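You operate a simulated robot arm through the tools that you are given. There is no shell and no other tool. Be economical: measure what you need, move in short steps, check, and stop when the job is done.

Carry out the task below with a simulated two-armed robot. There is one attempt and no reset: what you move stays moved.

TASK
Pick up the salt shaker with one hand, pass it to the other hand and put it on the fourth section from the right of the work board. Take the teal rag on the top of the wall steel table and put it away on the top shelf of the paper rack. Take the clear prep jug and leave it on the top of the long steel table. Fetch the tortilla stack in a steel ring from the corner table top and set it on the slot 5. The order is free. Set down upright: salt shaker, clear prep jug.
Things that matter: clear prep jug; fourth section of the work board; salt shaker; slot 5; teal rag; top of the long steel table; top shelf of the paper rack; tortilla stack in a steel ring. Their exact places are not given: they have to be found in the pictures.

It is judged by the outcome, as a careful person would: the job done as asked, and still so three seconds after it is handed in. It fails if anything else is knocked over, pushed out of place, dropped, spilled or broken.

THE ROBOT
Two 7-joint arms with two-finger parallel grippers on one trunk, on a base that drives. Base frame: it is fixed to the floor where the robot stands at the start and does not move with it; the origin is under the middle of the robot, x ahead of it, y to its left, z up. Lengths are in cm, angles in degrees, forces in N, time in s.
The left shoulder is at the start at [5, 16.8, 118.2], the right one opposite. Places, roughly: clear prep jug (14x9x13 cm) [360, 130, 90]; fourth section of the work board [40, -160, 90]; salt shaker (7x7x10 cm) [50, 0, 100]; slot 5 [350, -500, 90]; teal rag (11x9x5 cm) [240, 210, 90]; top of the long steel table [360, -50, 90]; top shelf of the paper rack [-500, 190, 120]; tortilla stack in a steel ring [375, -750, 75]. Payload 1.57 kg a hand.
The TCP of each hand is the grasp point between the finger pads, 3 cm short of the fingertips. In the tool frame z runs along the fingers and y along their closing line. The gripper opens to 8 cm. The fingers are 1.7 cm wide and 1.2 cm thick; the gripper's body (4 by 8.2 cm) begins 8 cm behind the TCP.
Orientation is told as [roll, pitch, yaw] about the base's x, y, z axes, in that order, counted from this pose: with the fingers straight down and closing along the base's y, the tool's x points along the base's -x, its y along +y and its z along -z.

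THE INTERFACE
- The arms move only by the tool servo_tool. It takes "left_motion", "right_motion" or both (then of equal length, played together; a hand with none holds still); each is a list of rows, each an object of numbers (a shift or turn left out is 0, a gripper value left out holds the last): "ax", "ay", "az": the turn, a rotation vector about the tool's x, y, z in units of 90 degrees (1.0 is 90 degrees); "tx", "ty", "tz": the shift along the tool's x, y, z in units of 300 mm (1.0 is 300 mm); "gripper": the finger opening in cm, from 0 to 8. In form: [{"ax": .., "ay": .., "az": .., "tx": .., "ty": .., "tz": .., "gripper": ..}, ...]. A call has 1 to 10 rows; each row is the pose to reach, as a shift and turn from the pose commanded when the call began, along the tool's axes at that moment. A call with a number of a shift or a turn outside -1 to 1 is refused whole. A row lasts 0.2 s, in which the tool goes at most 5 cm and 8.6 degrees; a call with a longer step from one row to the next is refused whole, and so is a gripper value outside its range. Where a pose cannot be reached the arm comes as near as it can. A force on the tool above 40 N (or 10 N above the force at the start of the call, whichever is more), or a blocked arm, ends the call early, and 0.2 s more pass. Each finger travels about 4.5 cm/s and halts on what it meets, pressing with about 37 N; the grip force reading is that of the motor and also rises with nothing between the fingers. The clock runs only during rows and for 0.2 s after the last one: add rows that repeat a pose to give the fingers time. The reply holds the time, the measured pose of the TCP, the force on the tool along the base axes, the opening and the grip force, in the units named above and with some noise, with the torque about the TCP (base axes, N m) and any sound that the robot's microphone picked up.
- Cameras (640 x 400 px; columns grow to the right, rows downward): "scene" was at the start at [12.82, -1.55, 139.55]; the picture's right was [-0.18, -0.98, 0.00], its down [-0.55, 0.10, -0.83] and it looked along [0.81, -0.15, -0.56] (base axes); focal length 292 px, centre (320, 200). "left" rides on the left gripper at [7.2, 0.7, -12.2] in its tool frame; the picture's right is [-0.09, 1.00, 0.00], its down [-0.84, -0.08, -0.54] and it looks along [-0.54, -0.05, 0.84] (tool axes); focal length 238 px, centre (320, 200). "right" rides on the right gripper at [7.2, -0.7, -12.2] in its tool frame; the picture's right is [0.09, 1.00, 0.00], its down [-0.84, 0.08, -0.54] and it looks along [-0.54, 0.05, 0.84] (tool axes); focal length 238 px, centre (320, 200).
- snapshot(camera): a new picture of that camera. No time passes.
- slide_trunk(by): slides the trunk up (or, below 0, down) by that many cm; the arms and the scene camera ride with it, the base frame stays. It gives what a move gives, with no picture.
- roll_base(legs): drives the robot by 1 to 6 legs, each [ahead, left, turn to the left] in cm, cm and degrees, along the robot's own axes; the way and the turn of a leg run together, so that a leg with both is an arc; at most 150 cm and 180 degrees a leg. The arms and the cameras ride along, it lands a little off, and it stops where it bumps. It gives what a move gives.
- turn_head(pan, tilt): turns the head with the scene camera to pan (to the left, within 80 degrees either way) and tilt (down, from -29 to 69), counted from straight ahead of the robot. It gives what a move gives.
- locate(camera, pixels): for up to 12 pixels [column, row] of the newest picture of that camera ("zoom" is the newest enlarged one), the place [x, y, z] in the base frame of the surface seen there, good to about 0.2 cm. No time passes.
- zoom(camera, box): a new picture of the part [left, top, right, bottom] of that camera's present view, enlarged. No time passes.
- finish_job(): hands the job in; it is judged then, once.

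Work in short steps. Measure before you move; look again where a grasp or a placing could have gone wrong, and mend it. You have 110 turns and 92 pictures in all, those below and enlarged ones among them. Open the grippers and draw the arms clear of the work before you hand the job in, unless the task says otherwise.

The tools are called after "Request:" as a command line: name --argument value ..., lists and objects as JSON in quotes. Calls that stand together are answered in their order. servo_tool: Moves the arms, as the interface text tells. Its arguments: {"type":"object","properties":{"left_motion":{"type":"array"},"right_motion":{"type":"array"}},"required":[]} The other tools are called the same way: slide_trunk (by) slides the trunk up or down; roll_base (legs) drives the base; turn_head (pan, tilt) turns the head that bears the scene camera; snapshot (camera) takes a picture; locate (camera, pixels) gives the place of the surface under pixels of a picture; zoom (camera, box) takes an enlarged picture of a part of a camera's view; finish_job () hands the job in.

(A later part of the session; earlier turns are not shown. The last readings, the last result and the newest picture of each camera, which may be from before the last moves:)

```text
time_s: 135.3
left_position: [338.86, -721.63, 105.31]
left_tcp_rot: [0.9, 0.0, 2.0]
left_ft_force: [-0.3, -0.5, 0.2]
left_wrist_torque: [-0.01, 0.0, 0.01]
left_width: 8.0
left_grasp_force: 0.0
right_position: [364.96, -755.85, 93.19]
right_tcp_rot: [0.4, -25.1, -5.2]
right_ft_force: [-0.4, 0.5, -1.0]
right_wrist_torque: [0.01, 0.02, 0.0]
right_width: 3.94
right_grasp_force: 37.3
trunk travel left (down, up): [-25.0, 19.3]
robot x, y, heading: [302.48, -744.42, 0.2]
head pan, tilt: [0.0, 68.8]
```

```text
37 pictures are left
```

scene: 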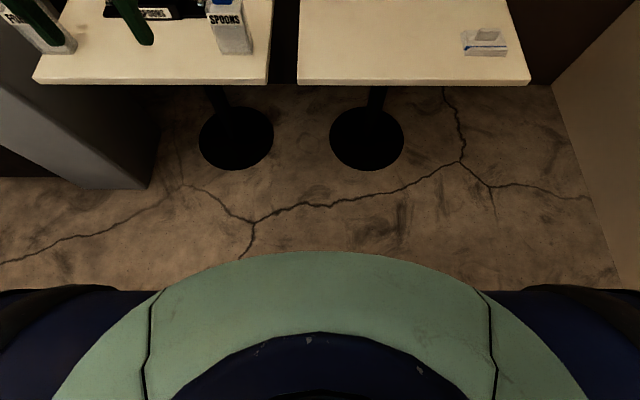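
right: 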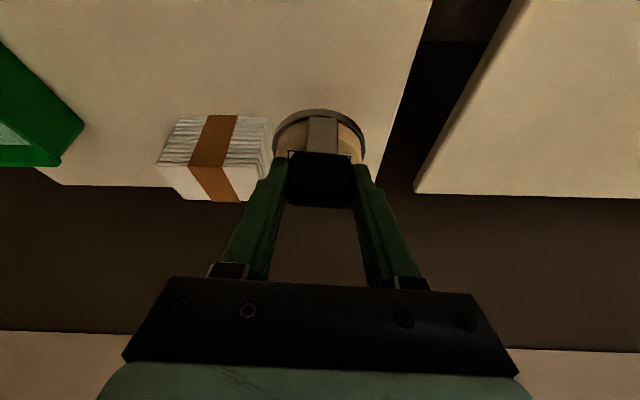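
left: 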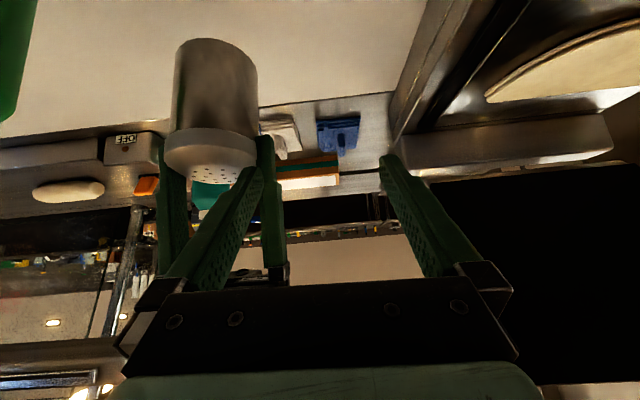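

The stack is held (3.94 cm, about 1 N). I pull it in and up, raise the trunk back and drive back from the table.

Request:
servo_tool --right_motion '[{"tx": 0.06, "tz": -0.08}, {"tx": 0.12, "tz": -0.17}, {"tx": 0.19, "tz": -0.26}, {"tx": 0.26, "tz": -0.35}, {"tx": 0.34, "tz": -0.453}, {"tx": 0.34, "tz": -0.453}]'

Request:
slide_trunk --by 10

Request:
roll_base --legs '[[-60, 0, 0], [0, 0, 60]]'

Request:
turn_head --pan 10 --tilt 15

Request:
snapshot --camera "scene"

```text
time_s: 136.8
left_position: [338.8, -721.74, 105.25]
left_tcp_rot: [0.9, 0.0, 2.2]
left_ft_force: [0.2, 0.3, 0.2]
left_wrist_torque: [0.03, 0.01, 0.02]
left_width: 8.01
left_grasp_force: 0.1
right_position: [350.16, -754.49, 101.35]
right_tcp_rot: [0.5, -25.1, -5.3]
right_ft_force: [-1.2, 0.8, -1.7]
right_wrist_torque: [0.02, 0.02, 0.0]
right_width: 3.95
right_grasp_force: 36.9
trunk travel left (down, up): [-25.0, 19.3]
robot x, y, heading: [302.78, -744.48, 0.5]
head pan, tilt: [0.0, 68.8]
```

```text
time_s: 138.1
left_position: [338.85, -721.59, 115.22]
left_tcp_rot: [0.9, 0.0, 2.1]
left_ft_force: [0.5, 0.6, 0.4]
left_wrist_torque: [-0.03, -0.03, -0.02]
left_width: 8.01
left_grasp_force: 0.1
right_position: [350.12, -754.57, 111.35]
right_tcp_rot: [0.6, -25.0, -5.3]
right_ft_force: [0.0, 0.1, -1.2]
right_wrist_torque: [-0.02, 0.04, -0.02]
right_width: 3.9
right_grasp_force: 37.3
trunk travel left (down, up): [-35.0, 9.3]
robot x, y, heading: [303.12, -744.53, 0.1]
head pan, tilt: [0.0, 68.8]
```

```text
time_s: 144.1
left_position: [240.53, -702.49, 115.25]
left_tcp_rot: [0.9, 0.0, 63.2]
left_ft_force: [0.4, 0.1, -0.6]
left_wrist_torque: [0.02, 0.0, -0.02]
left_width: 8.0
left_grasp_force: 0.1
right_position: [274.93, -708.4, 111.31]
right_tcp_rot: [0.6, -25.0, 56.0]
right_ft_force: [-0.3, 0.1, -1.0]
right_wrist_torque: [-0.03, 0.04, -0.03]
right_width: 3.95
right_grasp_force: 37.1
trunk travel left (down, up): [-35.0, 9.3]
robot x, y, heading: [243.4, -744.94, 61.7]
head pan, tilt: [0.0, 68.8]
```

```text
time_s: 145.4
left_position: [240.68, -702.49, 115.15]
left_tcp_rot: [0.9, 0.1, 63.4]
left_ft_force: [0.2, 0.2, -1.1]
left_wrist_torque: [0.04, 0.01, 0.02]
left_width: 7.99
left_grasp_force: 0.1
right_position: [274.98, -708.41, 111.29]
right_tcp_rot: [0.5, -24.9, 56.0]
right_ft_force: [0.3, 0.0, -0.8]
right_wrist_torque: [-0.06, 0.0, -0.01]
right_width: 3.93
right_grasp_force: 36.6
trunk travel left (down, up): [-35.0, 9.3]
robot x, y, heading: [243.18, -745.08, 61.7]
head pan, tilt: [10.0, 15.0]
```

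```text
36 pictures are left
```

scene: 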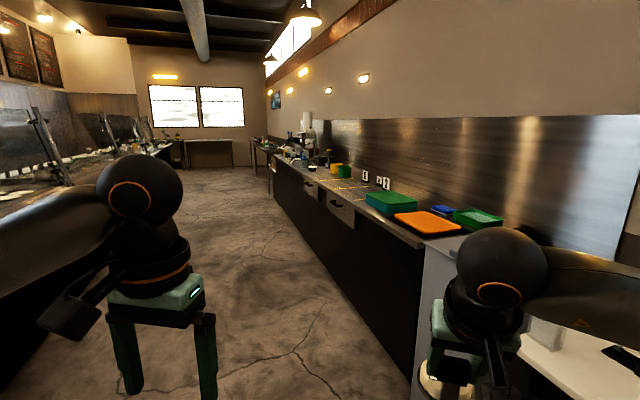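

The corridor between front and back counters is clear, about x 130…330. I turn to face +y and drive to y≈−510, then face the back counter.

Request:
roll_base --legs '[[0, 0, 28.3], [120, 0, 0], [125, 0, 0], [0, 0, -90]]'

Request:
turn_head --pan 0 --tilt 22

Request:
snapshot --camera "scene"

```text
time_s: 162.4
left_position: [275.58, -479.99, 115.26]
left_tcp_rot: [0.8, 0.0, 3.2]
left_ft_force: [-0.8, 0.0, 0.0]
left_wrist_torque: [0.0, -0.01, -0.01]
left_width: 8.01
left_grasp_force: 0.1
right_position: [287.55, -512.63, 111.34]
right_tcp_rot: [0.5, -25.0, -4.3]
right_ft_force: [0.1, 0.4, -1.0]
right_wrist_torque: [0.01, 0.02, 0.04]
right_width: 3.93
right_grasp_force: 36.5
trunk travel left (down, up): [-35.0, 9.3]
robot x, y, heading: [239.9, -503.36, 1.3]
head pan, tilt: [10.0, 15.0]
```

```text
time_s: 163.2
left_position: [275.65, -480.15, 115.23]
left_tcp_rot: [1.0, -0.1, 3.1]
left_ft_force: [-1.0, -0.5, 0.9]
left_wrist_torque: [0.02, 0.0, 0.0]
left_width: 7.99
left_grasp_force: 0.1
right_position: [287.53, -512.72, 111.33]
right_tcp_rot: [0.5, -25.0, -4.3]
right_ft_force: [-0.9, -0.5, -1.5]
right_wrist_torque: [0.0, 0.06, 0.01]
right_width: 3.96
right_grasp_force: 37.1
trunk travel left (down, up): [-35.0, 9.3]
robot x, y, heading: [239.75, -503.54, 1.4]
head pan, tilt: [0.0, 22.0]
```

```text
35 pictures are left
```

scene: 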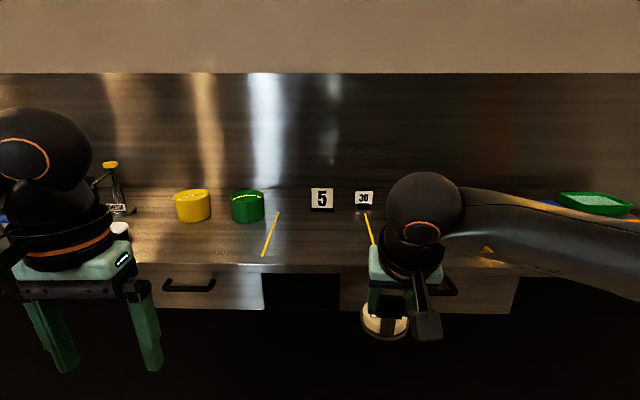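

Slot 5 lies between the yellow lines at (270,235) and (370,230), with the "5" tag at (322,198). I measure them.

Request:
locate --camera "scene" --pixels '[[263, 254], [278, 213], [367, 214], [373, 243], [322, 208], [364, 204], [320, 255], [320, 235], [248, 220], [320, 266]]'

Request:
zoom --camera "scene" --box '[230, 175, 410, 287]'

```text
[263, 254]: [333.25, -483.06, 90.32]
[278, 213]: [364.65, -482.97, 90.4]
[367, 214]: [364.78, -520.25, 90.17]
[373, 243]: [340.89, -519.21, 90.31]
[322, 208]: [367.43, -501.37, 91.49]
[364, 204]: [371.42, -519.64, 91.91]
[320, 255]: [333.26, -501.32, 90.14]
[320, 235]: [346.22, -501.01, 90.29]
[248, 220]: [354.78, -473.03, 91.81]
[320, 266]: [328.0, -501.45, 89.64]
```

```text
3.56 times, centred on (320, 231) of scene
```

zoom: 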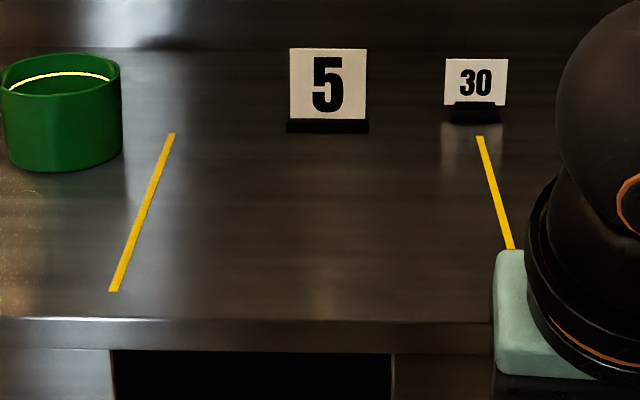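

Slot 5 spans x 333…365, y −483…−520 at z 90.25. I drive so that the stack comes over it.

Request:
roll_base --legs '[[0, 15, -1.4], [50, 0, 0]]'

Request:
snapshot --camera "right"

```text
time_s: 167.0
left_position: [325.09, -466.27, 115.19]
left_tcp_rot: [0.9, 0.0, 1.4]
left_ft_force: [0.0, -0.5, -0.6]
left_wrist_torque: [-0.01, 0.02, 0.0]
left_width: 7.99
left_grasp_force: 0.1
right_position: [336.12, -499.22, 111.4]
right_tcp_rot: [0.4, -25.0, -6.0]
right_ft_force: [-0.9, 0.0, -1.2]
right_wrist_torque: [-0.01, 0.02, -0.01]
right_width: 3.96
right_grasp_force: 36.9
trunk travel left (down, up): [-35.0, 9.3]
robot x, y, heading: [288.81, -488.76, -0.4]
head pan, tilt: [0.0, 22.0]
```

```text
33 pictures are left
```

right: 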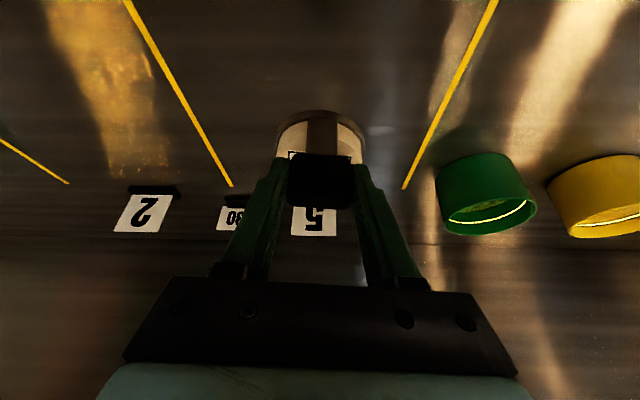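

Aligned over slot 5. I lower the stack to 0.3 cm above the surface and then gently further until contact.

Request:
servo_tool --right_motion '[{"tx": -0.1, "tz": 0.05, "ty": -0.02}, {"tx": -0.14, "tz": 0.15, "ty": -0.035}, {"tx": -0.16, "tz": 0.25, "ty": -0.035}, {"tx": -0.15, "tz": 0.36, "ty": -0.035}, {"tx": -0.13, "tz": 0.46, "ty": -0.035}, {"tx": -0.115, "tz": 0.53, "ty": -0.035}, {"tx": -0.109, "tz": 0.559, "ty": -0.035}, {"tx": -0.106, "tz": 0.565, "ty": -0.035}, {"tx": -0.103, "tz": 0.571, "ty": -0.035}, {"tx": -0.103, "tz": 0.571, "ty": -0.035}]'

Request:
snapshot --camera "right"

```text
time_s: 169.2
left_position: [325.11, -466.16, 115.27]
left_tcp_rot: [1.0, 0.1, 1.2]
left_ft_force: [0.4, -0.1, -0.2]
left_wrist_torque: [0.0, -0.03, 0.02]
left_width: 7.97
left_grasp_force: 0.0
right_position: [345.97, -501.12, 97.32]
right_tcp_rot: [0.5, -25.2, -5.9]
right_ft_force: [-0.4, -1.1, 3.9]
right_wrist_torque: [-0.35, -0.22, -0.04]
right_width: 3.96
right_grasp_force: 36.9
trunk travel left (down, up): [-35.0, 9.3]
robot x, y, heading: [288.74, -488.46, -0.3]
head pan, tilt: [0.0, 22.0]
```

```text
32 pictures are left
```

right: 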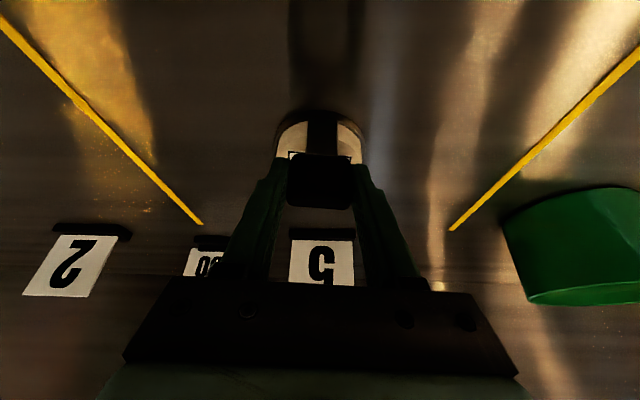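

Contact is felt (+5 N). I open, back off along the fingers and lift away.

Request:
servo_tool --right_motion '[{"tz": 0.004, "tx": 0.002}, {"gripper": 8, "tz": 0.004, "tx": 0.002}, {"gripper": 8, "tz": 0.004, "tx": 0.002}, {"gripper": 8, "tz": 0.004, "tx": 0.002}, {"tz": -0.08}, {"tz": -0.2}, {"tz": -0.34}, {"tz": -0.48}, {"tz": -0.6}, {"tz": -0.6}]'

Request:
snapshot --camera "right"

```text
time_s: 171.4
left_position: [325.22, -466.21, 115.17]
left_tcp_rot: [0.9, 0.0, 1.4]
left_ft_force: [-1.0, 0.6, -0.8]
left_wrist_torque: [-0.02, 0.0, -0.02]
left_width: 8.0
left_grasp_force: 0.0
right_position: [338.34, -500.36, 113.31]
right_tcp_rot: [0.5, -25.0, -6.0]
right_ft_force: [-0.4, 0.0, -0.3]
right_wrist_torque: [-0.01, 0.02, -0.01]
right_width: 8.01
right_grasp_force: 0.0
trunk travel left (down, up): [-35.0, 9.3]
robot x, y, heading: [289.14, -488.55, -0.3]
head pan, tilt: [0.0, 22.0]
```

```text
31 pictures are left
```

right: 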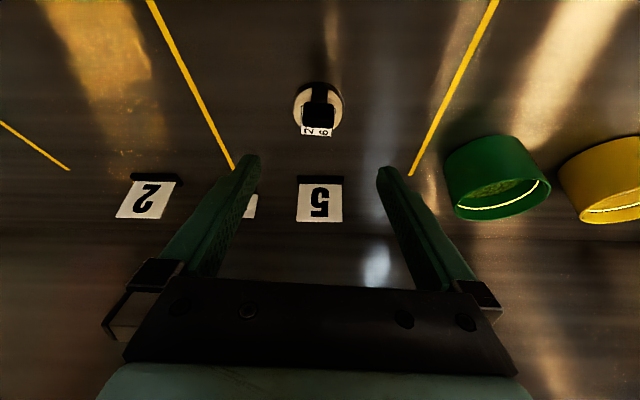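

The tortilla stack stands in slot 5. I straighten the right hand, back off, turn to face +y and look up the corridor.

Request:
servo_tool --right_motion '[{"ay": 0.08}, {"ay": 0.16}, {"ay": 0.24, "tz": -0.05}, {"ay": 0.278, "tz": -0.1}, {"ay": 0.278, "tz": -0.1}]'

Request:
roll_base --legs '[[-55, 0, 0], [0, 0, 90], [150, 0, 0], [150, 0, 0], [80, 0, 0]]'

Request:
turn_head --pan -30 --tilt 18

Request:
snapshot --camera "scene"

```text
time_s: 172.6
left_position: [325.16, -466.05, 115.21]
left_tcp_rot: [0.9, 0.0, 1.3]
left_ft_force: [-0.2, 0.1, 0.5]
left_wrist_torque: [0.01, -0.01, 0.03]
left_width: 8.01
left_grasp_force: 0.0
right_position: [337.18, -500.21, 116.14]
right_tcp_rot: [0.5, 0.1, -5.7]
right_ft_force: [-0.6, 0.1, -0.1]
right_wrist_torque: [-0.01, -0.01, 0.0]
right_width: 7.99
right_grasp_force: 0.1
trunk travel left (down, up): [-35.0, 9.3]
robot x, y, heading: [289.11, -488.62, -0.4]
head pan, tilt: [0.0, 22.0]
```

```text
time_s: 197.6
left_position: [214.62, -69.73, 115.36]
left_tcp_rot: [0.9, 0.0, 92.5]
left_ft_force: [0.3, -0.2, 0.1]
left_wrist_torque: [-0.04, 0.0, -0.01]
left_width: 7.99
left_grasp_force: 0.1
right_position: [248.45, -57.08, 116.2]
right_tcp_rot: [0.5, 0.0, 85.4]
right_ft_force: [-0.1, 0.8, 0.4]
right_wrist_torque: [-0.04, -0.03, 0.01]
right_width: 8.02
right_grasp_force: 0.0
trunk travel left (down, up): [-35.0, 9.3]
robot x, y, heading: [237.58, -105.25, 90.6]
head pan, tilt: [0.0, 22.0]
```

```text
time_s: 198.6
left_position: [214.55, -69.83, 115.34]
left_tcp_rot: [0.9, 0.1, 92.5]
left_ft_force: [1.1, -0.4, -0.2]
left_wrist_torque: [-0.02, -0.02, 0.01]
left_width: 7.99
left_grasp_force: 0.0
right_position: [248.52, -57.06, 116.2]
right_tcp_rot: [0.4, 0.0, 85.5]
right_ft_force: [-0.6, -0.2, 0.2]
right_wrist_torque: [-0.01, -0.02, 0.0]
right_width: 7.98
right_grasp_force: 0.1
trunk travel left (down, up): [-35.0, 9.3]
robot x, y, heading: [237.39, -105.77, 91.0]
head pan, tilt: [-30.0, 18.0]
```

```text
30 pictures are left
```

scene: 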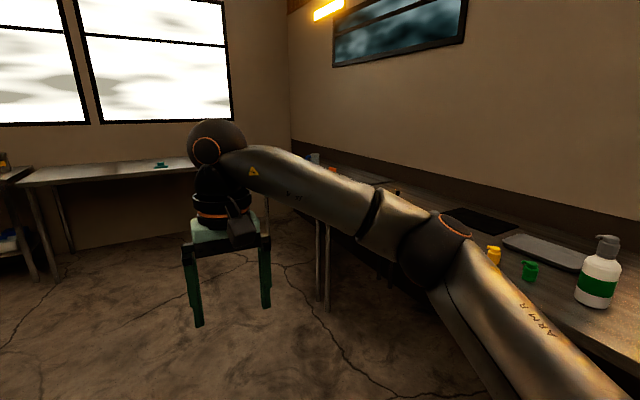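

The teal rag is at (160,164) on the wall table; the long steel table runs along the right. I measure and zoom toward the jug near (330,165).

Request:
locate --camera "scene" --pixels '[[160, 165], [40, 185], [180, 178], [318, 158], [330, 225], [320, 300], [440, 350], [300, 157], [60, 250]]'

Request:
zoom --camera "scene" --box '[270, 130, 430, 220]'

```text
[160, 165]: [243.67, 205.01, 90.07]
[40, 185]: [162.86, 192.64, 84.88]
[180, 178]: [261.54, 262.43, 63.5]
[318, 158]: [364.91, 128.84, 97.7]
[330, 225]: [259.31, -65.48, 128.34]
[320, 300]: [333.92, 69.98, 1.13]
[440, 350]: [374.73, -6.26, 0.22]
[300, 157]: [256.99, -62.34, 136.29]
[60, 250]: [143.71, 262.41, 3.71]
```

```text
4.00 times, centred on (350, 175) of scene
```

zoom: 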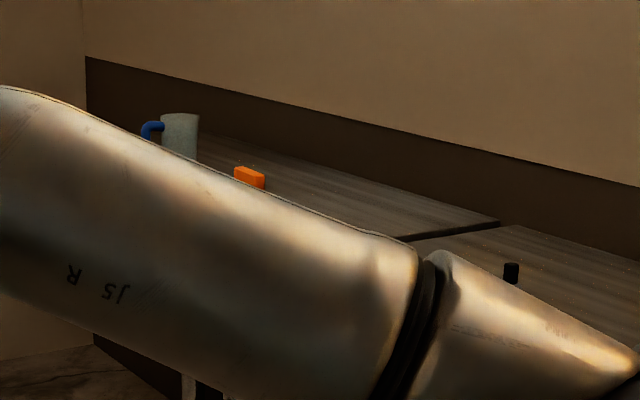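

The jug has a blue handle, at about (365,129). I drive up level with it and face it.

Request:
roll_base --legs '[[150, 0, -0.5], [85, 0, -0.5], [0, 0, -90], [30, 0, 0]]'

Request:
turn_head --pan 0 --tilt 28

Request:
snapshot --camera "scene"

```text
time_s: 215.5
left_position: [301.54, 150.17, 115.23]
left_tcp_rot: [0.9, 0.1, 1.6]
left_ft_force: [0.3, -1.4, 0.7]
left_wrist_torque: [0.03, 0.02, 0.04]
left_width: 8.01
left_grasp_force: 0.0
right_position: [313.77, 116.24, 116.03]
right_tcp_rot: [0.5, 0.1, -5.6]
right_ft_force: [0.8, 0.2, -0.6]
right_wrist_torque: [0.01, -0.02, 0.0]
right_width: 7.98
right_grasp_force: 0.1
trunk travel left (down, up): [-35.0, 9.3]
robot x, y, heading: [265.64, 128.25, -0.3]
head pan, tilt: [-30.0, 18.0]
```

```text
time_s: 216.5
left_position: [301.64, 150.29, 115.18]
left_tcp_rot: [0.9, 0.0, 1.5]
left_ft_force: [1.1, 0.1, -0.2]
left_wrist_torque: [0.04, 0.01, -0.01]
left_width: 8.01
left_grasp_force: 0.1
right_position: [313.64, 116.1, 116.22]
right_tcp_rot: [0.4, 0.0, -5.6]
right_ft_force: [-0.1, 0.1, -0.3]
right_wrist_torque: [-0.02, 0.0, 0.04]
right_width: 7.98
right_grasp_force: 0.0
trunk travel left (down, up): [-35.0, 9.3]
robot x, y, heading: [265.68, 127.77, -0.5]
head pan, tilt: [0.0, 28.0]
```

```text
28 pictures are left
```

scene: 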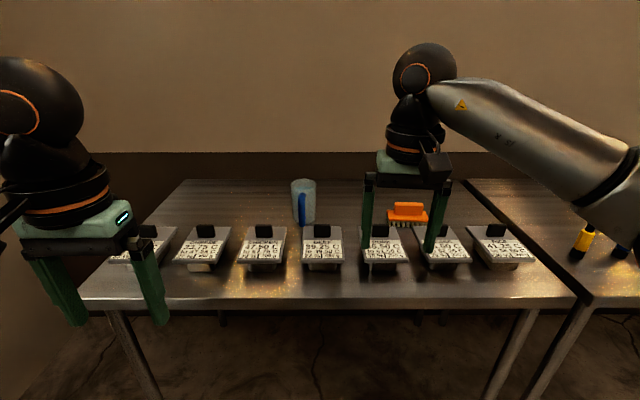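

The jug at (303,202) stands behind a row of labelled boxes, its handle facing me. I zoom and measure.

Request:
zoom --camera "scene" --box '[255, 165, 365, 275]'

Request:
locate --camera "scene" --pixels '[[302, 196], [302, 218], [292, 200], [314, 200], [304, 181], [264, 229], [322, 228], [292, 222], [322, 262], [322, 295], [314, 221], [480, 205]]'

```text
3.64 times, centred on (310, 220) of scene
```

zoom: 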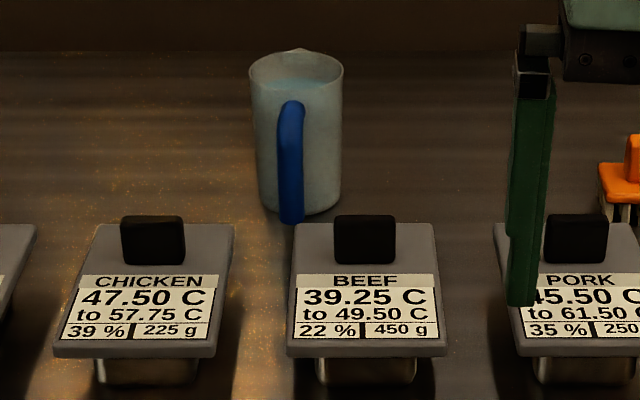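

```text
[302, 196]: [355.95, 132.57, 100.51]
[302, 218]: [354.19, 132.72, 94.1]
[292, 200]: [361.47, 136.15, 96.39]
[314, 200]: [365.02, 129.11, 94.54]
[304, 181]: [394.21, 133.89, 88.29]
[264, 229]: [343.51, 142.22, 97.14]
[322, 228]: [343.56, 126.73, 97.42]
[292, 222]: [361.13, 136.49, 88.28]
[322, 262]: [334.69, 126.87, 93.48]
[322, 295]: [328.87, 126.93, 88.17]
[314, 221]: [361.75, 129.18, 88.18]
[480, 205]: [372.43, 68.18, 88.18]
```

The jug's handle bar is at about (355.5,132.6), z 91–100; table z 88.2, boxes' knobs reach 97.5 at x≤345. I drive so the left hand can take the handle from above.

Request:
roll_base --legs '[[0, -8, 0.5], [31, 0, 0]]'

Request:
servo_tool --left_motion '[{"tx": -0.12}, {"tx": -0.25, "ty": -0.1, "ax": -0.005}, {"tx": -0.38, "ty": -0.2, "ax": -0.01}, {"tx": -0.5, "ty": -0.28, "ax": -0.01, "tz": 0.05}, {"tx": -0.56, "ty": -0.28, "ax": -0.01, "tz": 0.13}, {"tx": -0.56, "ty": -0.28, "ax": -0.01, "tz": 0.13}]'

Request:
snapshot --camera "left"

```text
time_s: 219.2
left_position: [332.53, 142.83, 115.22]
left_tcp_rot: [1.0, 0.0, 2.1]
left_ft_force: [0.2, 0.2, 0.1]
left_wrist_torque: [0.04, 0.05, 0.03]
left_width: 8.0
left_grasp_force: 0.1
right_position: [344.89, 108.85, 116.08]
right_tcp_rot: [0.3, 0.1, -5.0]
right_ft_force: [-0.2, -0.1, 0.3]
right_wrist_torque: [0.03, 0.0, 0.01]
right_width: 8.0
right_grasp_force: 0.0
trunk travel left (down, up): [-35.0, 9.3]
robot x, y, heading: [296.23, 119.9, 0.2]
head pan, tilt: [0.0, 28.0]
```

```text
time_s: 220.7
left_position: [349.62, 134.96, 111.14]
left_tcp_rot: [1.8, -0.2, 2.0]
left_ft_force: [-0.7, -0.2, -0.1]
left_wrist_torque: [-0.01, -0.01, -0.01]
left_width: 8.0
left_grasp_force: 0.0
right_position: [344.82, 108.81, 116.12]
right_tcp_rot: [0.4, 0.0, -5.1]
right_ft_force: [-0.7, -0.4, -0.3]
right_wrist_torque: [0.02, 0.01, 0.04]
right_width: 8.01
right_grasp_force: 0.0
trunk travel left (down, up): [-35.0, 9.3]
robot x, y, heading: [296.55, 120.15, 0.3]
head pan, tilt: [0.0, 28.0]
```

```text
26 pictures are left
```

left: 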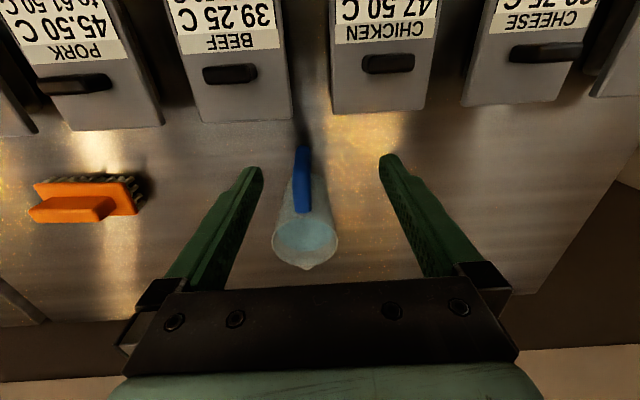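

The handle shows at (302,180). I measure it precisely.

Request:
locate --camera "left" --pixels '[[302, 150], [302, 165], [302, 180], [302, 195], [302, 208], [297, 180], [309, 180], [305, 235], [305, 262], [275, 235], [337, 232]]'

Request:
zoom --camera "left" --box '[256, 130, 356, 280]'

```text
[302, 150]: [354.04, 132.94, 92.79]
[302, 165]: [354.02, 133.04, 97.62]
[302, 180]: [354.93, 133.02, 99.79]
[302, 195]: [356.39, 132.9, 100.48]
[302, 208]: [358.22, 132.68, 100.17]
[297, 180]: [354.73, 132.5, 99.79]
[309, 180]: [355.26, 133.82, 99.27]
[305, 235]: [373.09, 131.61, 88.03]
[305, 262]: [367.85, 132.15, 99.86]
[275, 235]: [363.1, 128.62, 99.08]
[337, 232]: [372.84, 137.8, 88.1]
```

```text
2.67 times, centred on (306, 205) of left
```

zoom: 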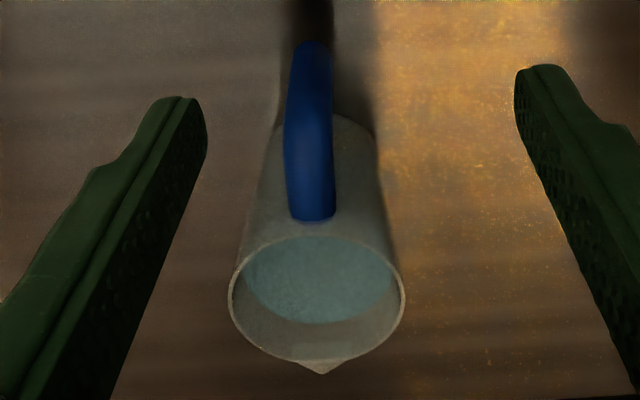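

The handle bar is at x 354–355.7, y 133.1, top 100.5. I align, descend in front of it and move forward so the fingers straddle it.

Request:
servo_tool --left_motion '[{"ty": -0.068, "ax": 0.02, "tz": 0.05}, {"ty": -0.066, "ax": 0.02, "tz": 0.18}, {"ty": -0.066, "ax": 0.02, "tz": 0.32}, {"ty": -0.066, "ax": 0.02, "tz": 0.44}, {"ty": -0.066, "ax": 0.02, "tz": 0.51}, {"ty": -0.068, "ax": 0.02, "tz": 0.515, "tx": -0.06}, {"ty": -0.068, "ax": 0.02, "tz": 0.515, "tx": -0.12}, {"ty": -0.068, "ax": 0.02, "tz": 0.515, "tx": -0.174}, {"ty": -0.068, "ax": 0.02, "tz": 0.515, "tx": -0.174}]'

Request:
snapshot --camera "left"

```text
time_s: 222.7
left_position: [354.84, 133.84, 95.55]
left_tcp_rot: [0.0, 0.0, 2.1]
left_ft_force: [-0.5, -0.2, 0.3]
left_wrist_torque: [0.04, -0.02, 0.02]
left_width: 8.0
left_grasp_force: 0.0
right_position: [345.03, 108.85, 116.1]
right_tcp_rot: [0.4, 0.0, -5.0]
right_ft_force: [-0.4, 0.5, -0.2]
right_wrist_torque: [0.0, 0.01, -0.01]
right_width: 8.01
right_grasp_force: 0.1
trunk travel left (down, up): [-35.0, 9.3]
robot x, y, heading: [296.57, 120.21, 0.4]
head pan, tilt: [0.0, 28.0]
```

```text
24 pictures are left
```

left: 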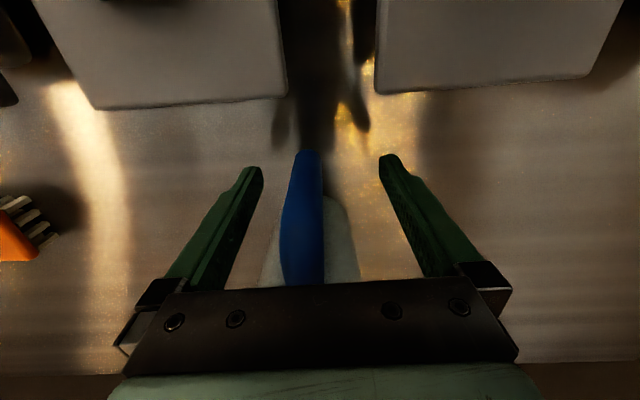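

The handle (x≈305 px) is a little left of the finger midline (320 px). I shift 0.7 cm in −y and close.

Request:
servo_tool --left_motion '[{"ty": -0.024}, {"ty": -0.024, "gripper": 0}, {"ty": -0.024, "gripper": 0}, {"ty": -0.024, "gripper": 0}, {"ty": -0.024, "gripper": 0}, {"ty": -0.024, "gripper": 0}, {"ty": -0.024, "gripper": 0}, {"ty": -0.024, "gripper": 0}, {"ty": -0.024, "gripper": 0}, {"ty": -0.024, "gripper": 0}]'

Request:
servo_tool --left_motion '[{"tz": -0.03}, {"tz": -0.06}, {"tz": -0.1}, {"tz": -0.1}]'

Request:
snapshot --camera "scene"

```text
time_s: 224.8
left_position: [354.89, 133.07, 95.71]
left_tcp_rot: [0.0, 0.1, 2.1]
left_ft_force: [-0.2, -1.2, 0.0]
left_wrist_torque: [-0.05, 0.04, -0.01]
left_width: 2.15
left_grasp_force: 34.5
right_position: [344.81, 108.85, 116.02]
right_tcp_rot: [0.5, 0.0, -4.9]
right_ft_force: [-0.2, -0.6, -0.1]
right_wrist_torque: [-0.05, 0.01, 0.0]
right_width: 8.0
right_grasp_force: 0.0
trunk travel left (down, up): [-35.0, 9.3]
robot x, y, heading: [296.38, 119.78, 0.1]
head pan, tilt: [0.0, 28.0]
```

```text
time_s: 225.8
left_position: [354.95, 132.9, 98.63]
left_tcp_rot: [-0.1, 0.1, 2.1]
left_ft_force: [0.0, 0.1, -6.3]
left_wrist_torque: [0.02, 0.47, -0.01]
left_width: 2.11
left_grasp_force: 34.9
right_position: [344.95, 108.96, 116.0]
right_tcp_rot: [0.5, 0.1, -5.0]
right_ft_force: [0.3, 0.3, -0.4]
right_wrist_torque: [0.05, 0.04, 0.01]
right_width: 8.0
right_grasp_force: 0.0
trunk travel left (down, up): [-35.0, 9.3]
robot x, y, heading: [296.43, 120.13, 0.5]
head pan, tilt: [0.0, 28.0]
```

```text
23 pictures are left
```

scene: 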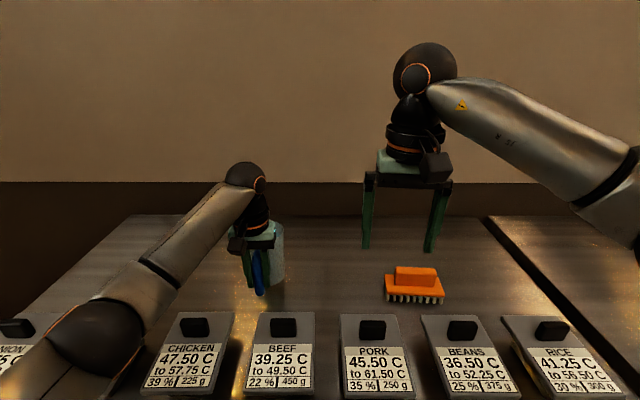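

The jug is lifted (6 N). I zoom to check that it hangs upright.

Request:
zoom --camera "scene" --box '[210, 200, 320, 310]'

```text
3.64 times, centred on (265, 255) of scene
```

zoom: 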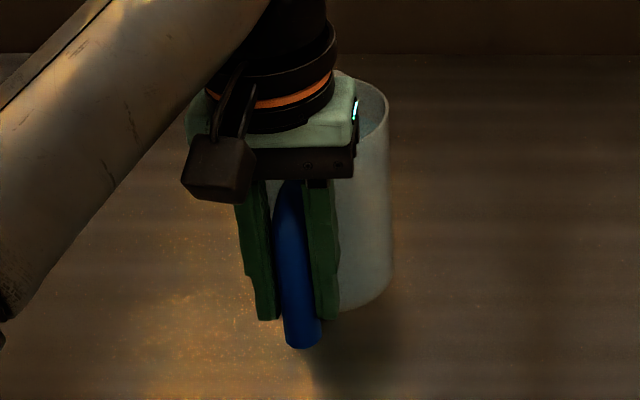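

It hangs upright. I raise it 4 cm more with the arm and 9 cm with the trunk, back off, and drive right to the long steel table.

Request:
servo_tool --left_motion '[{"tz": -0.04}, {"tz": -0.08}, {"tz": -0.13}, {"tz": -0.13}]'

Request:
slide_trunk --by 9

Request:
roll_base --legs '[[-45, 0, 0], [0, -150, 0], [0, -25, 0]]'

Request:
snapshot --camera "scene"

```text
time_s: 226.8
left_position: [354.97, 132.96, 102.61]
left_tcp_rot: [0.0, 0.0, 2.0]
left_ft_force: [-0.5, 0.4, -5.6]
left_wrist_torque: [0.03, 0.51, -0.01]
left_width: 2.14
left_grasp_force: 34.4
right_position: [344.95, 108.86, 116.05]
right_tcp_rot: [0.3, 0.0, -5.0]
right_ft_force: [0.2, 0.0, -0.3]
right_wrist_torque: [-0.02, 0.02, -0.03]
right_width: 8.02
right_grasp_force: 0.1
trunk travel left (down, up): [-35.0, 9.3]
robot x, y, heading: [296.67, 120.18, 0.5]
head pan, tilt: [0.0, 28.0]
```

```text
time_s: 228.1
left_position: [355.02, 133.01, 111.52]
left_tcp_rot: [0.0, 0.1, 2.1]
left_ft_force: [0.5, 0.3, -5.8]
left_wrist_torque: [0.04, 0.47, 0.01]
left_width: 2.11
left_grasp_force: 34.2
right_position: [344.93, 108.88, 125.09]
right_tcp_rot: [0.3, 0.2, -5.0]
right_ft_force: [-0.4, -0.1, 1.1]
right_wrist_torque: [0.0, -0.01, 0.02]
right_width: 7.98
right_grasp_force: 0.0
trunk travel left (down, up): [-44.0, 0.3]
robot x, y, heading: [296.11, 119.82, 0.4]
head pan, tilt: [0.0, 28.0]
```

```text
time_s: 239.3
left_position: [312.85, -41.78, 111.6]
left_tcp_rot: [0.0, 0.0, 2.8]
left_ft_force: [1.0, -0.6, -5.2]
left_wrist_torque: [0.05, 0.46, -0.01]
left_width: 2.15
left_grasp_force: 34.4
right_position: [303.23, -66.1, 125.03]
right_tcp_rot: [0.5, 0.0, -4.3]
right_ft_force: [0.8, -1.0, 0.2]
right_wrist_torque: [0.04, -0.02, -0.03]
right_width: 7.99
right_grasp_force: 0.1
trunk travel left (down, up): [-44.0, 0.3]
robot x, y, heading: [254.48, -55.41, 1.1]
head pan, tilt: [0.0, 28.0]
```

```text
21 pictures are left
```

scene: 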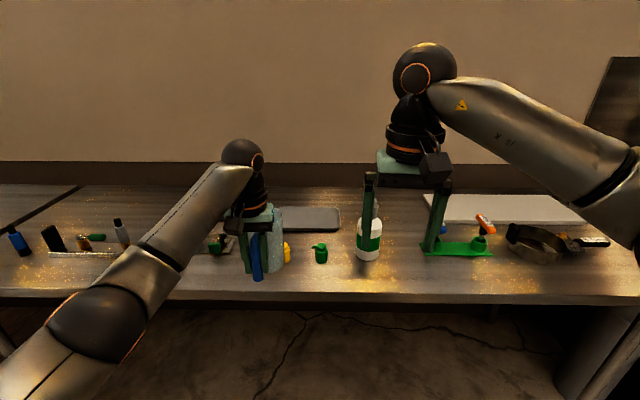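

I look for a free patch: measure item feet and the table edge along the front strip.

Request:
locate --camera "scene" --pixels '[[330, 294], [330, 275], [287, 262], [320, 263], [368, 261], [125, 255], [165, 285], [430, 254], [215, 255], [400, 280], [75, 260], [310, 230]]'

Request:
snapshot --camera "left"

```text
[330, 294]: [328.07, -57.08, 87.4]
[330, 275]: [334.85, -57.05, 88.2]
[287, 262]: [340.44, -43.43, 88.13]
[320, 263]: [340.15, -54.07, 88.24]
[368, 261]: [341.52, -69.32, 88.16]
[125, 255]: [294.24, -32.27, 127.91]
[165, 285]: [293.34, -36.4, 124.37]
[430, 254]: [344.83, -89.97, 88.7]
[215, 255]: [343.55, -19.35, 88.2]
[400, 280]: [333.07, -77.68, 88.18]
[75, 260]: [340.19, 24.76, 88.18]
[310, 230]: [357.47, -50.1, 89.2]
```

```text
20 pictures are left
```

left: 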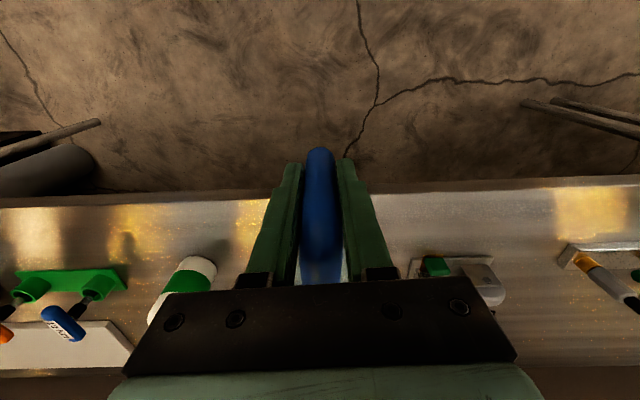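

In the left picture a gap shows between the gadget at (455,280) and the pens at (610,265). I measure it.

Request:
locate --camera "left" --pixels '[[530, 230], [530, 290], [530, 330], [506, 290], [560, 250], [595, 310], [490, 260], [415, 275], [540, 195], [560, 330]]'

Request:
zoom --camera "left" --box '[380, 180, 640, 390]'

```text
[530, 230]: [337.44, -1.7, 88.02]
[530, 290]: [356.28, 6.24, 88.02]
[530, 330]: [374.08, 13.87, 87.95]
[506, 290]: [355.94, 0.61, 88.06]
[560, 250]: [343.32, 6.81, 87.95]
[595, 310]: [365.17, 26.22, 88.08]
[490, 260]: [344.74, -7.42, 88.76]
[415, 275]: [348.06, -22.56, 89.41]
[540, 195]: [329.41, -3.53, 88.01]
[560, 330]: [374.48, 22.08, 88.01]
```

```text
1.90 times, centred on (510, 285) of left
```

zoom: 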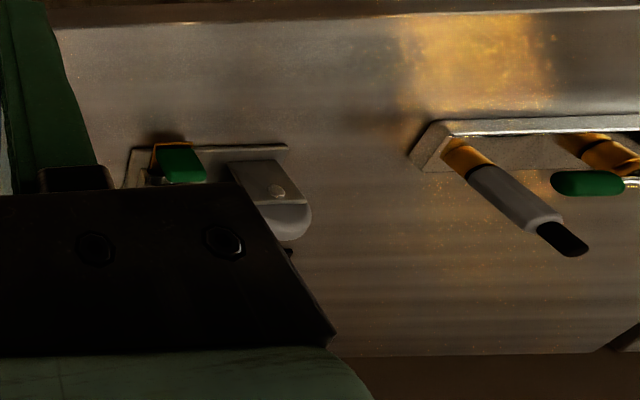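

The front strip near (336,−82) is free: edge x 328, green board from x 345, white bottle around (345,−69). I drive so the jug body comes over it.

Request:
roll_base --legs '[[0, -40, -1], [15, 0, 0]]'

Request:
turn_head --pan 10 --tilt 40

Request:
snapshot --camera "scene"

```text
time_s: 242.7
left_position: [328.53, -82.68, 111.64]
left_tcp_rot: [-0.1, 0.1, 1.5]
left_ft_force: [0.7, 0.4, -6.3]
left_wrist_torque: [0.01, 0.49, -0.02]
left_width: 2.14
left_grasp_force: 34.8
right_position: [318.29, -106.78, 125.04]
right_tcp_rot: [0.5, 0.1, -5.5]
right_ft_force: [0.4, 0.6, 0.2]
right_wrist_torque: [-0.01, 0.04, -0.03]
right_width: 7.98
right_grasp_force: 0.1
trunk travel left (down, up): [-44.0, 0.3]
robot x, y, heading: [270.0, -95.23, -0.1]
head pan, tilt: [0.0, 28.0]
```

```text
time_s: 243.5
left_position: [328.51, -82.68, 111.47]
left_tcp_rot: [0.0, 0.1, 1.6]
left_ft_force: [-0.6, 0.6, -6.1]
left_wrist_torque: [0.05, 0.43, 0.03]
left_width: 2.16
left_grasp_force: 34.7
right_position: [318.23, -106.69, 125.13]
right_tcp_rot: [0.4, 0.0, -5.4]
right_ft_force: [-0.5, -0.2, -0.4]
right_wrist_torque: [-0.01, 0.01, 0.03]
right_width: 8.0
right_grasp_force: 0.1
trunk travel left (down, up): [-44.0, 0.3]
robot x, y, heading: [270.06, -95.28, -0.2]
head pan, tilt: [10.0, 40.0]
```

```text
18 pictures are left
```

scene: 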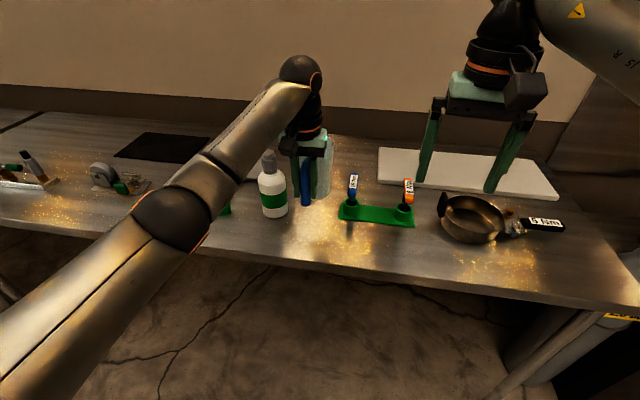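

I check the neighbours: the bottle's right foot (287,208) and the green board's left-front corner (340,213).

Request:
locate --camera "scene" --pixels '[[287, 208], [273, 216], [340, 216], [342, 205], [315, 235], [315, 250], [415, 226]]'

```text
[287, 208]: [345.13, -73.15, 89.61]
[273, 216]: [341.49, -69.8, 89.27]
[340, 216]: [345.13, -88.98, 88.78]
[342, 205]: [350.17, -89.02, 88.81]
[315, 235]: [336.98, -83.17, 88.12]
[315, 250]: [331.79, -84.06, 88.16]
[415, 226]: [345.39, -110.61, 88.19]
```

All clear. I lower the jug 15.3 cm, then gently to contact.

Request:
servo_tool --left_motion '[{"tz": 0.1, "tx": -0.017}, {"tz": 0.21, "tx": -0.017}, {"tz": 0.32, "tx": -0.017}, {"tz": 0.42, "tx": -0.017}, {"tz": 0.49, "tx": -0.017}, {"tz": 0.51, "tx": -0.017}, {"tz": 0.517, "tx": -0.017}, {"tz": 0.523, "tx": -0.017}, {"tz": 0.53, "tx": -0.017}, {"tz": 0.53, "tx": -0.017}]'

Request:
zoom --camera "scene" --box '[250, 150, 390, 270]'

```text
time_s: 245.7
left_position: [329.09, -82.67, 95.89]
left_tcp_rot: [-0.1, -0.3, 1.6]
left_ft_force: [-1.5, 1.4, 7.3]
left_wrist_torque: [0.15, -0.87, 0.18]
left_width: 2.15
left_grasp_force: 34.4
right_position: [318.14, -106.82, 125.32]
right_tcp_rot: [0.4, -0.1, -5.4]
right_ft_force: [-0.1, 0.0, -0.3]
right_wrist_torque: [-0.02, -0.03, -0.01]
right_width: 8.01
right_grasp_force: 0.1
trunk travel left (down, up): [-44.0, 0.3]
robot x, y, heading: [269.84, -95.28, -0.5]
head pan, tilt: [10.0, 40.0]
```

```text
3.33 times, centred on (320, 210) of scene
```

zoom: 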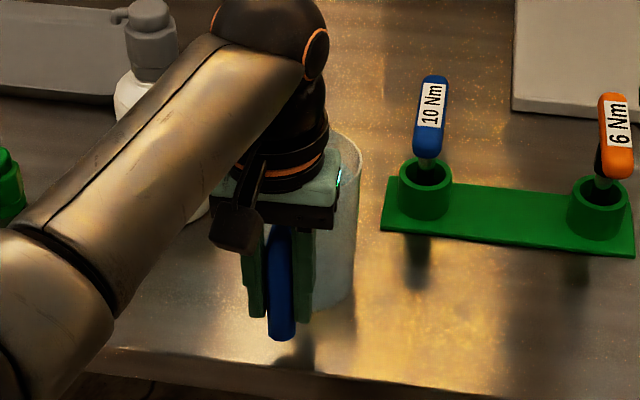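

It rests on the table. I open fully, rise straight up and check.

Request:
servo_tool --left_motion '[{"gripper": 8}, {"gripper": 8}, {"gripper": 8}, {"gripper": 8}, {"gripper": 8}, {"tz": -0.08}, {"tz": -0.2}, {"tz": -0.34}, {"tz": -0.48}, {"tz": -0.6, "tx": 0.1}]'

Request:
snapshot --camera "left"

```text
time_s: 247.9
left_position: [326.25, -82.77, 113.89]
left_tcp_rot: [0.2, 0.0, 1.7]
left_ft_force: [-1.2, -1.0, 0.3]
left_wrist_torque: [0.03, -0.01, -0.01]
left_width: 7.98
left_grasp_force: 0.1
right_position: [318.2, -106.74, 125.2]
right_tcp_rot: [0.4, -0.2, -5.4]
right_ft_force: [-0.2, 0.2, 0.5]
right_wrist_torque: [0.0, -0.02, -0.01]
right_width: 8.0
right_grasp_force: 0.1
trunk travel left (down, up): [-44.0, 0.3]
robot x, y, heading: [269.71, -95.42, -0.2]
head pan, tilt: [10.0, 40.0]
```

```text
16 pictures are left
```

left: 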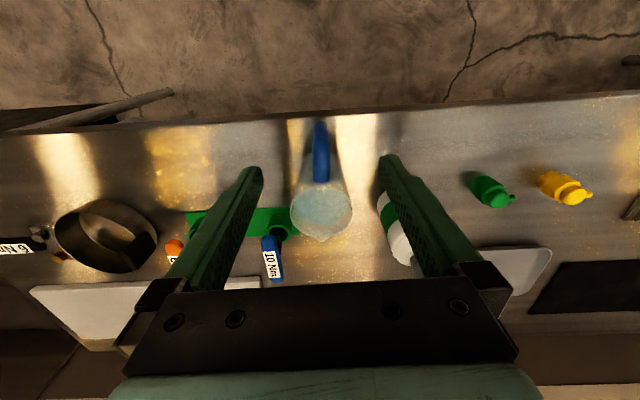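

The jug stands upright and free. I pull the left arm in, lower the trunk back, and drive to the wall table with the teal rag.

Request:
servo_tool --left_motion '[{"tx": 0.15}, {"tx": 0.3, "ty": 0.05}, {"tx": 0.45, "ty": 0.1}, {"tx": 0.6, "ty": 0.2}, {"tx": 0.6, "ty": 0.25}]'

Request:
slide_trunk --by -9

Request:
roll_base --legs '[[-38, 0, 0], [0, 0, 90], [150, 0, 0], [82, 0, 0]]'

Request:
turn_head --pan -10 --tilt 35

Request:
snapshot --camera "scene"

```text
refused: row 4 steps farther than a row can; nothing moved
```

```text
time_s: 249.1
left_position: [326.21, -82.86, 104.89]
left_tcp_rot: [-0.1, 0.0, 1.6]
left_ft_force: [0.4, -0.3, -0.4]
left_wrist_torque: [-0.03, -0.03, 0.01]
left_width: 7.99
left_grasp_force: 0.2
right_position: [318.17, -106.78, 116.2]
right_tcp_rot: [0.5, 0.0, -5.5]
right_ft_force: [0.9, -0.8, 0.9]
right_wrist_torque: [-0.01, 0.04, 0.0]
right_width: 7.98
right_grasp_force: 0.0
trunk travel left (down, up): [-35.0, 9.3]
robot x, y, heading: [270.22, -95.44, -0.1]
head pan, tilt: [10.0, 40.0]
```

```text
time_s: 266.3
left_position: [219.44, 192.58, 104.88]
left_tcp_rot: [0.0, 0.0, 91.4]
left_ft_force: [-0.9, 0.0, 0.0]
left_wrist_torque: [0.01, 0.0, -0.02]
left_width: 8.01
left_grasp_force: 0.0
right_position: [243.41, 184.52, 116.16]
right_tcp_rot: [0.5, -0.1, 84.4]
right_ft_force: [-0.2, -0.1, 0.2]
right_wrist_torque: [0.0, -0.02, 0.0]
right_width: 8.02
right_grasp_force: 0.2
trunk travel left (down, up): [-35.0, 9.3]
robot x, y, heading: [231.88, 136.08, 89.7]
head pan, tilt: [10.0, 40.0]
```

```text
time_s: 267.2
left_position: [219.55, 192.62, 104.88]
left_tcp_rot: [0.0, 0.0, 91.5]
left_ft_force: [-0.6, -0.2, -0.3]
left_wrist_torque: [0.05, -0.03, -0.02]
left_width: 8.01
left_grasp_force: 0.0
right_position: [243.48, 184.42, 116.22]
right_tcp_rot: [0.4, 0.0, 84.5]
right_ft_force: [-0.5, -0.2, -0.3]
right_wrist_torque: [0.0, 0.0, 0.0]
right_width: 8.01
right_grasp_force: 0.0
trunk travel left (down, up): [-35.0, 9.3]
robot x, y, heading: [231.36, 136.07, 89.9]
head pan, tilt: [-10.0, 35.0]
```

```text
15 pictures are left
```

scene: 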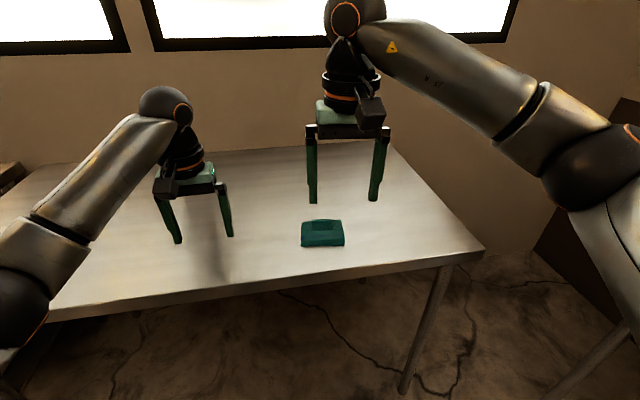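

The table is empty but for the rag at (322,233). I zoom and measure it.

Request:
zoom --camera "scene" --box '[280, 200, 370, 260]'

Request:
locate --camera "scene" --pixels '[[322, 222], [302, 235], [343, 235], [322, 245], [308, 222], [338, 222], [322, 232], [322, 265]]'

```text
6.67 times, centred on (325, 230) of scene
```

zoom: 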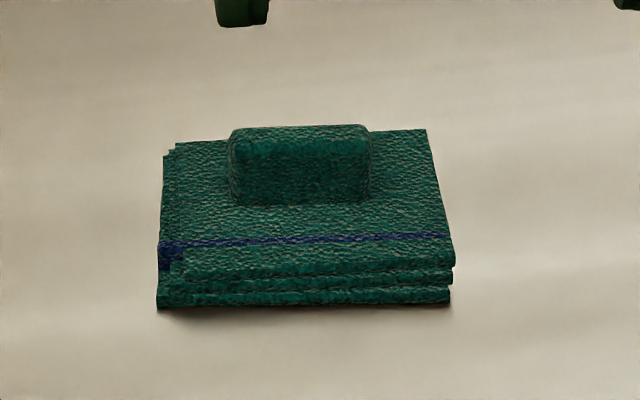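

```text
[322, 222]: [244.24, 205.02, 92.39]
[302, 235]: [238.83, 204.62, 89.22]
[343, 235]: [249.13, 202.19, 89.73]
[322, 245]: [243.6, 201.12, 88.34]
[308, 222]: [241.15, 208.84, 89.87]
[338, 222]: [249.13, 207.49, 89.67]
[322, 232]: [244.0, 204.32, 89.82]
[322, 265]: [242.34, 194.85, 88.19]
```

The rag carries a grip block, centre about (244,205.7), 5 cm wide, z 89.8–92.4, turned about 10°. I tuck the left arm, and drive 18 cm closer.

Request:
servo_tool --left_motion '[{"tx": 0.12, "tz": -0.05}, {"tx": 0.24, "tz": -0.1}, {"tx": 0.36, "tz": -0.15}, {"tx": 0.48, "tz": -0.2}, {"tx": 0.6, "tz": -0.25}, {"tx": 0.6, "tz": -0.3, "ty": 0.1}, {"tx": 0.6, "tz": -0.3, "ty": 0.2}]'

Request:
roll_base --legs '[[19, 0, 0]]'

Request:
servo_tool --right_motion '[{"tz": 0.12, "az": 0.025}, {"tz": 0.24, "az": 0.05}, {"tz": 0.36, "az": 0.05}, {"tz": 0.42, "az": 0.05}]'

Request:
snapshot --camera "right"

```text
time_s: 268.8
left_position: [213.76, 174.34, 113.85]
left_tcp_rot: [0.1, 0.0, 91.5]
left_ft_force: [0.3, 0.0, -0.2]
left_wrist_torque: [-0.01, 0.02, -0.01]
left_width: 8.0
left_grasp_force: 0.0
right_position: [243.41, 184.51, 116.19]
right_tcp_rot: [0.4, 0.0, 84.4]
right_ft_force: [-0.4, -0.3, 0.3]
right_wrist_torque: [0.05, -0.02, -0.01]
right_width: 7.98
right_grasp_force: 0.1
trunk travel left (down, up): [-35.0, 9.3]
robot x, y, heading: [231.63, 136.06, 89.7]
head pan, tilt: [-10.0, 35.0]
```

```text
time_s: 270.3
left_position: [214.03, 193.57, 113.89]
left_tcp_rot: [0.0, 0.0, 91.5]
left_ft_force: [0.0, -0.5, 0.9]
left_wrist_torque: [-0.05, 0.01, -0.02]
left_width: 7.99
left_grasp_force: 0.2
right_position: [243.52, 203.6, 116.13]
right_tcp_rot: [0.4, 0.0, 84.4]
right_ft_force: [1.2, 0.7, 1.0]
right_wrist_torque: [0.01, -0.02, 0.04]
right_width: 8.0
right_grasp_force: 0.0
trunk travel left (down, up): [-35.0, 9.3]
robot x, y, heading: [232.16, 154.95, 89.7]
head pan, tilt: [-10.0, 35.0]
```

```text
time_s: 271.3
left_position: [214.0, 193.54, 113.93]
left_tcp_rot: [0.0, 0.1, 91.5]
left_ft_force: [-0.4, 0.2, 0.1]
left_wrist_torque: [0.02, -0.02, 0.0]
left_width: 8.01
left_grasp_force: 0.1
right_position: [243.34, 203.73, 103.43]
right_tcp_rot: [0.5, 0.0, 79.9]
right_ft_force: [0.2, -0.3, 0.0]
right_wrist_torque: [-0.02, 0.03, -0.03]
right_width: 7.99
right_grasp_force: 0.1
trunk travel left (down, up): [-35.0, 9.3]
robot x, y, heading: [231.95, 155.23, 89.7]
head pan, tilt: [-10.0, 35.0]
```

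```text
13 pictures are left
```

right: 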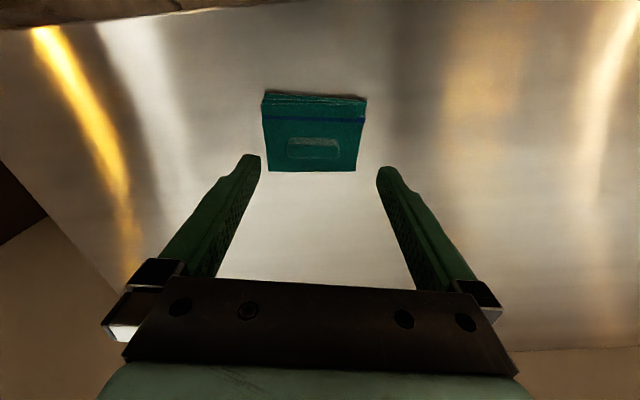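

The grip block shows at (315,148), aligned with the fingers. I measure it.

Request:
locate --camera "right" --pixels '[[315, 140], [315, 150], [290, 150], [339, 150], [315, 156], [315, 165]]'

```text
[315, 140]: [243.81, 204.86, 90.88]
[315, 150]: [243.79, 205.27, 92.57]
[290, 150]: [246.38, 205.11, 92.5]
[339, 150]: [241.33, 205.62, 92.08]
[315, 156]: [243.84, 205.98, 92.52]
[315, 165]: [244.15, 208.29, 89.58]
```

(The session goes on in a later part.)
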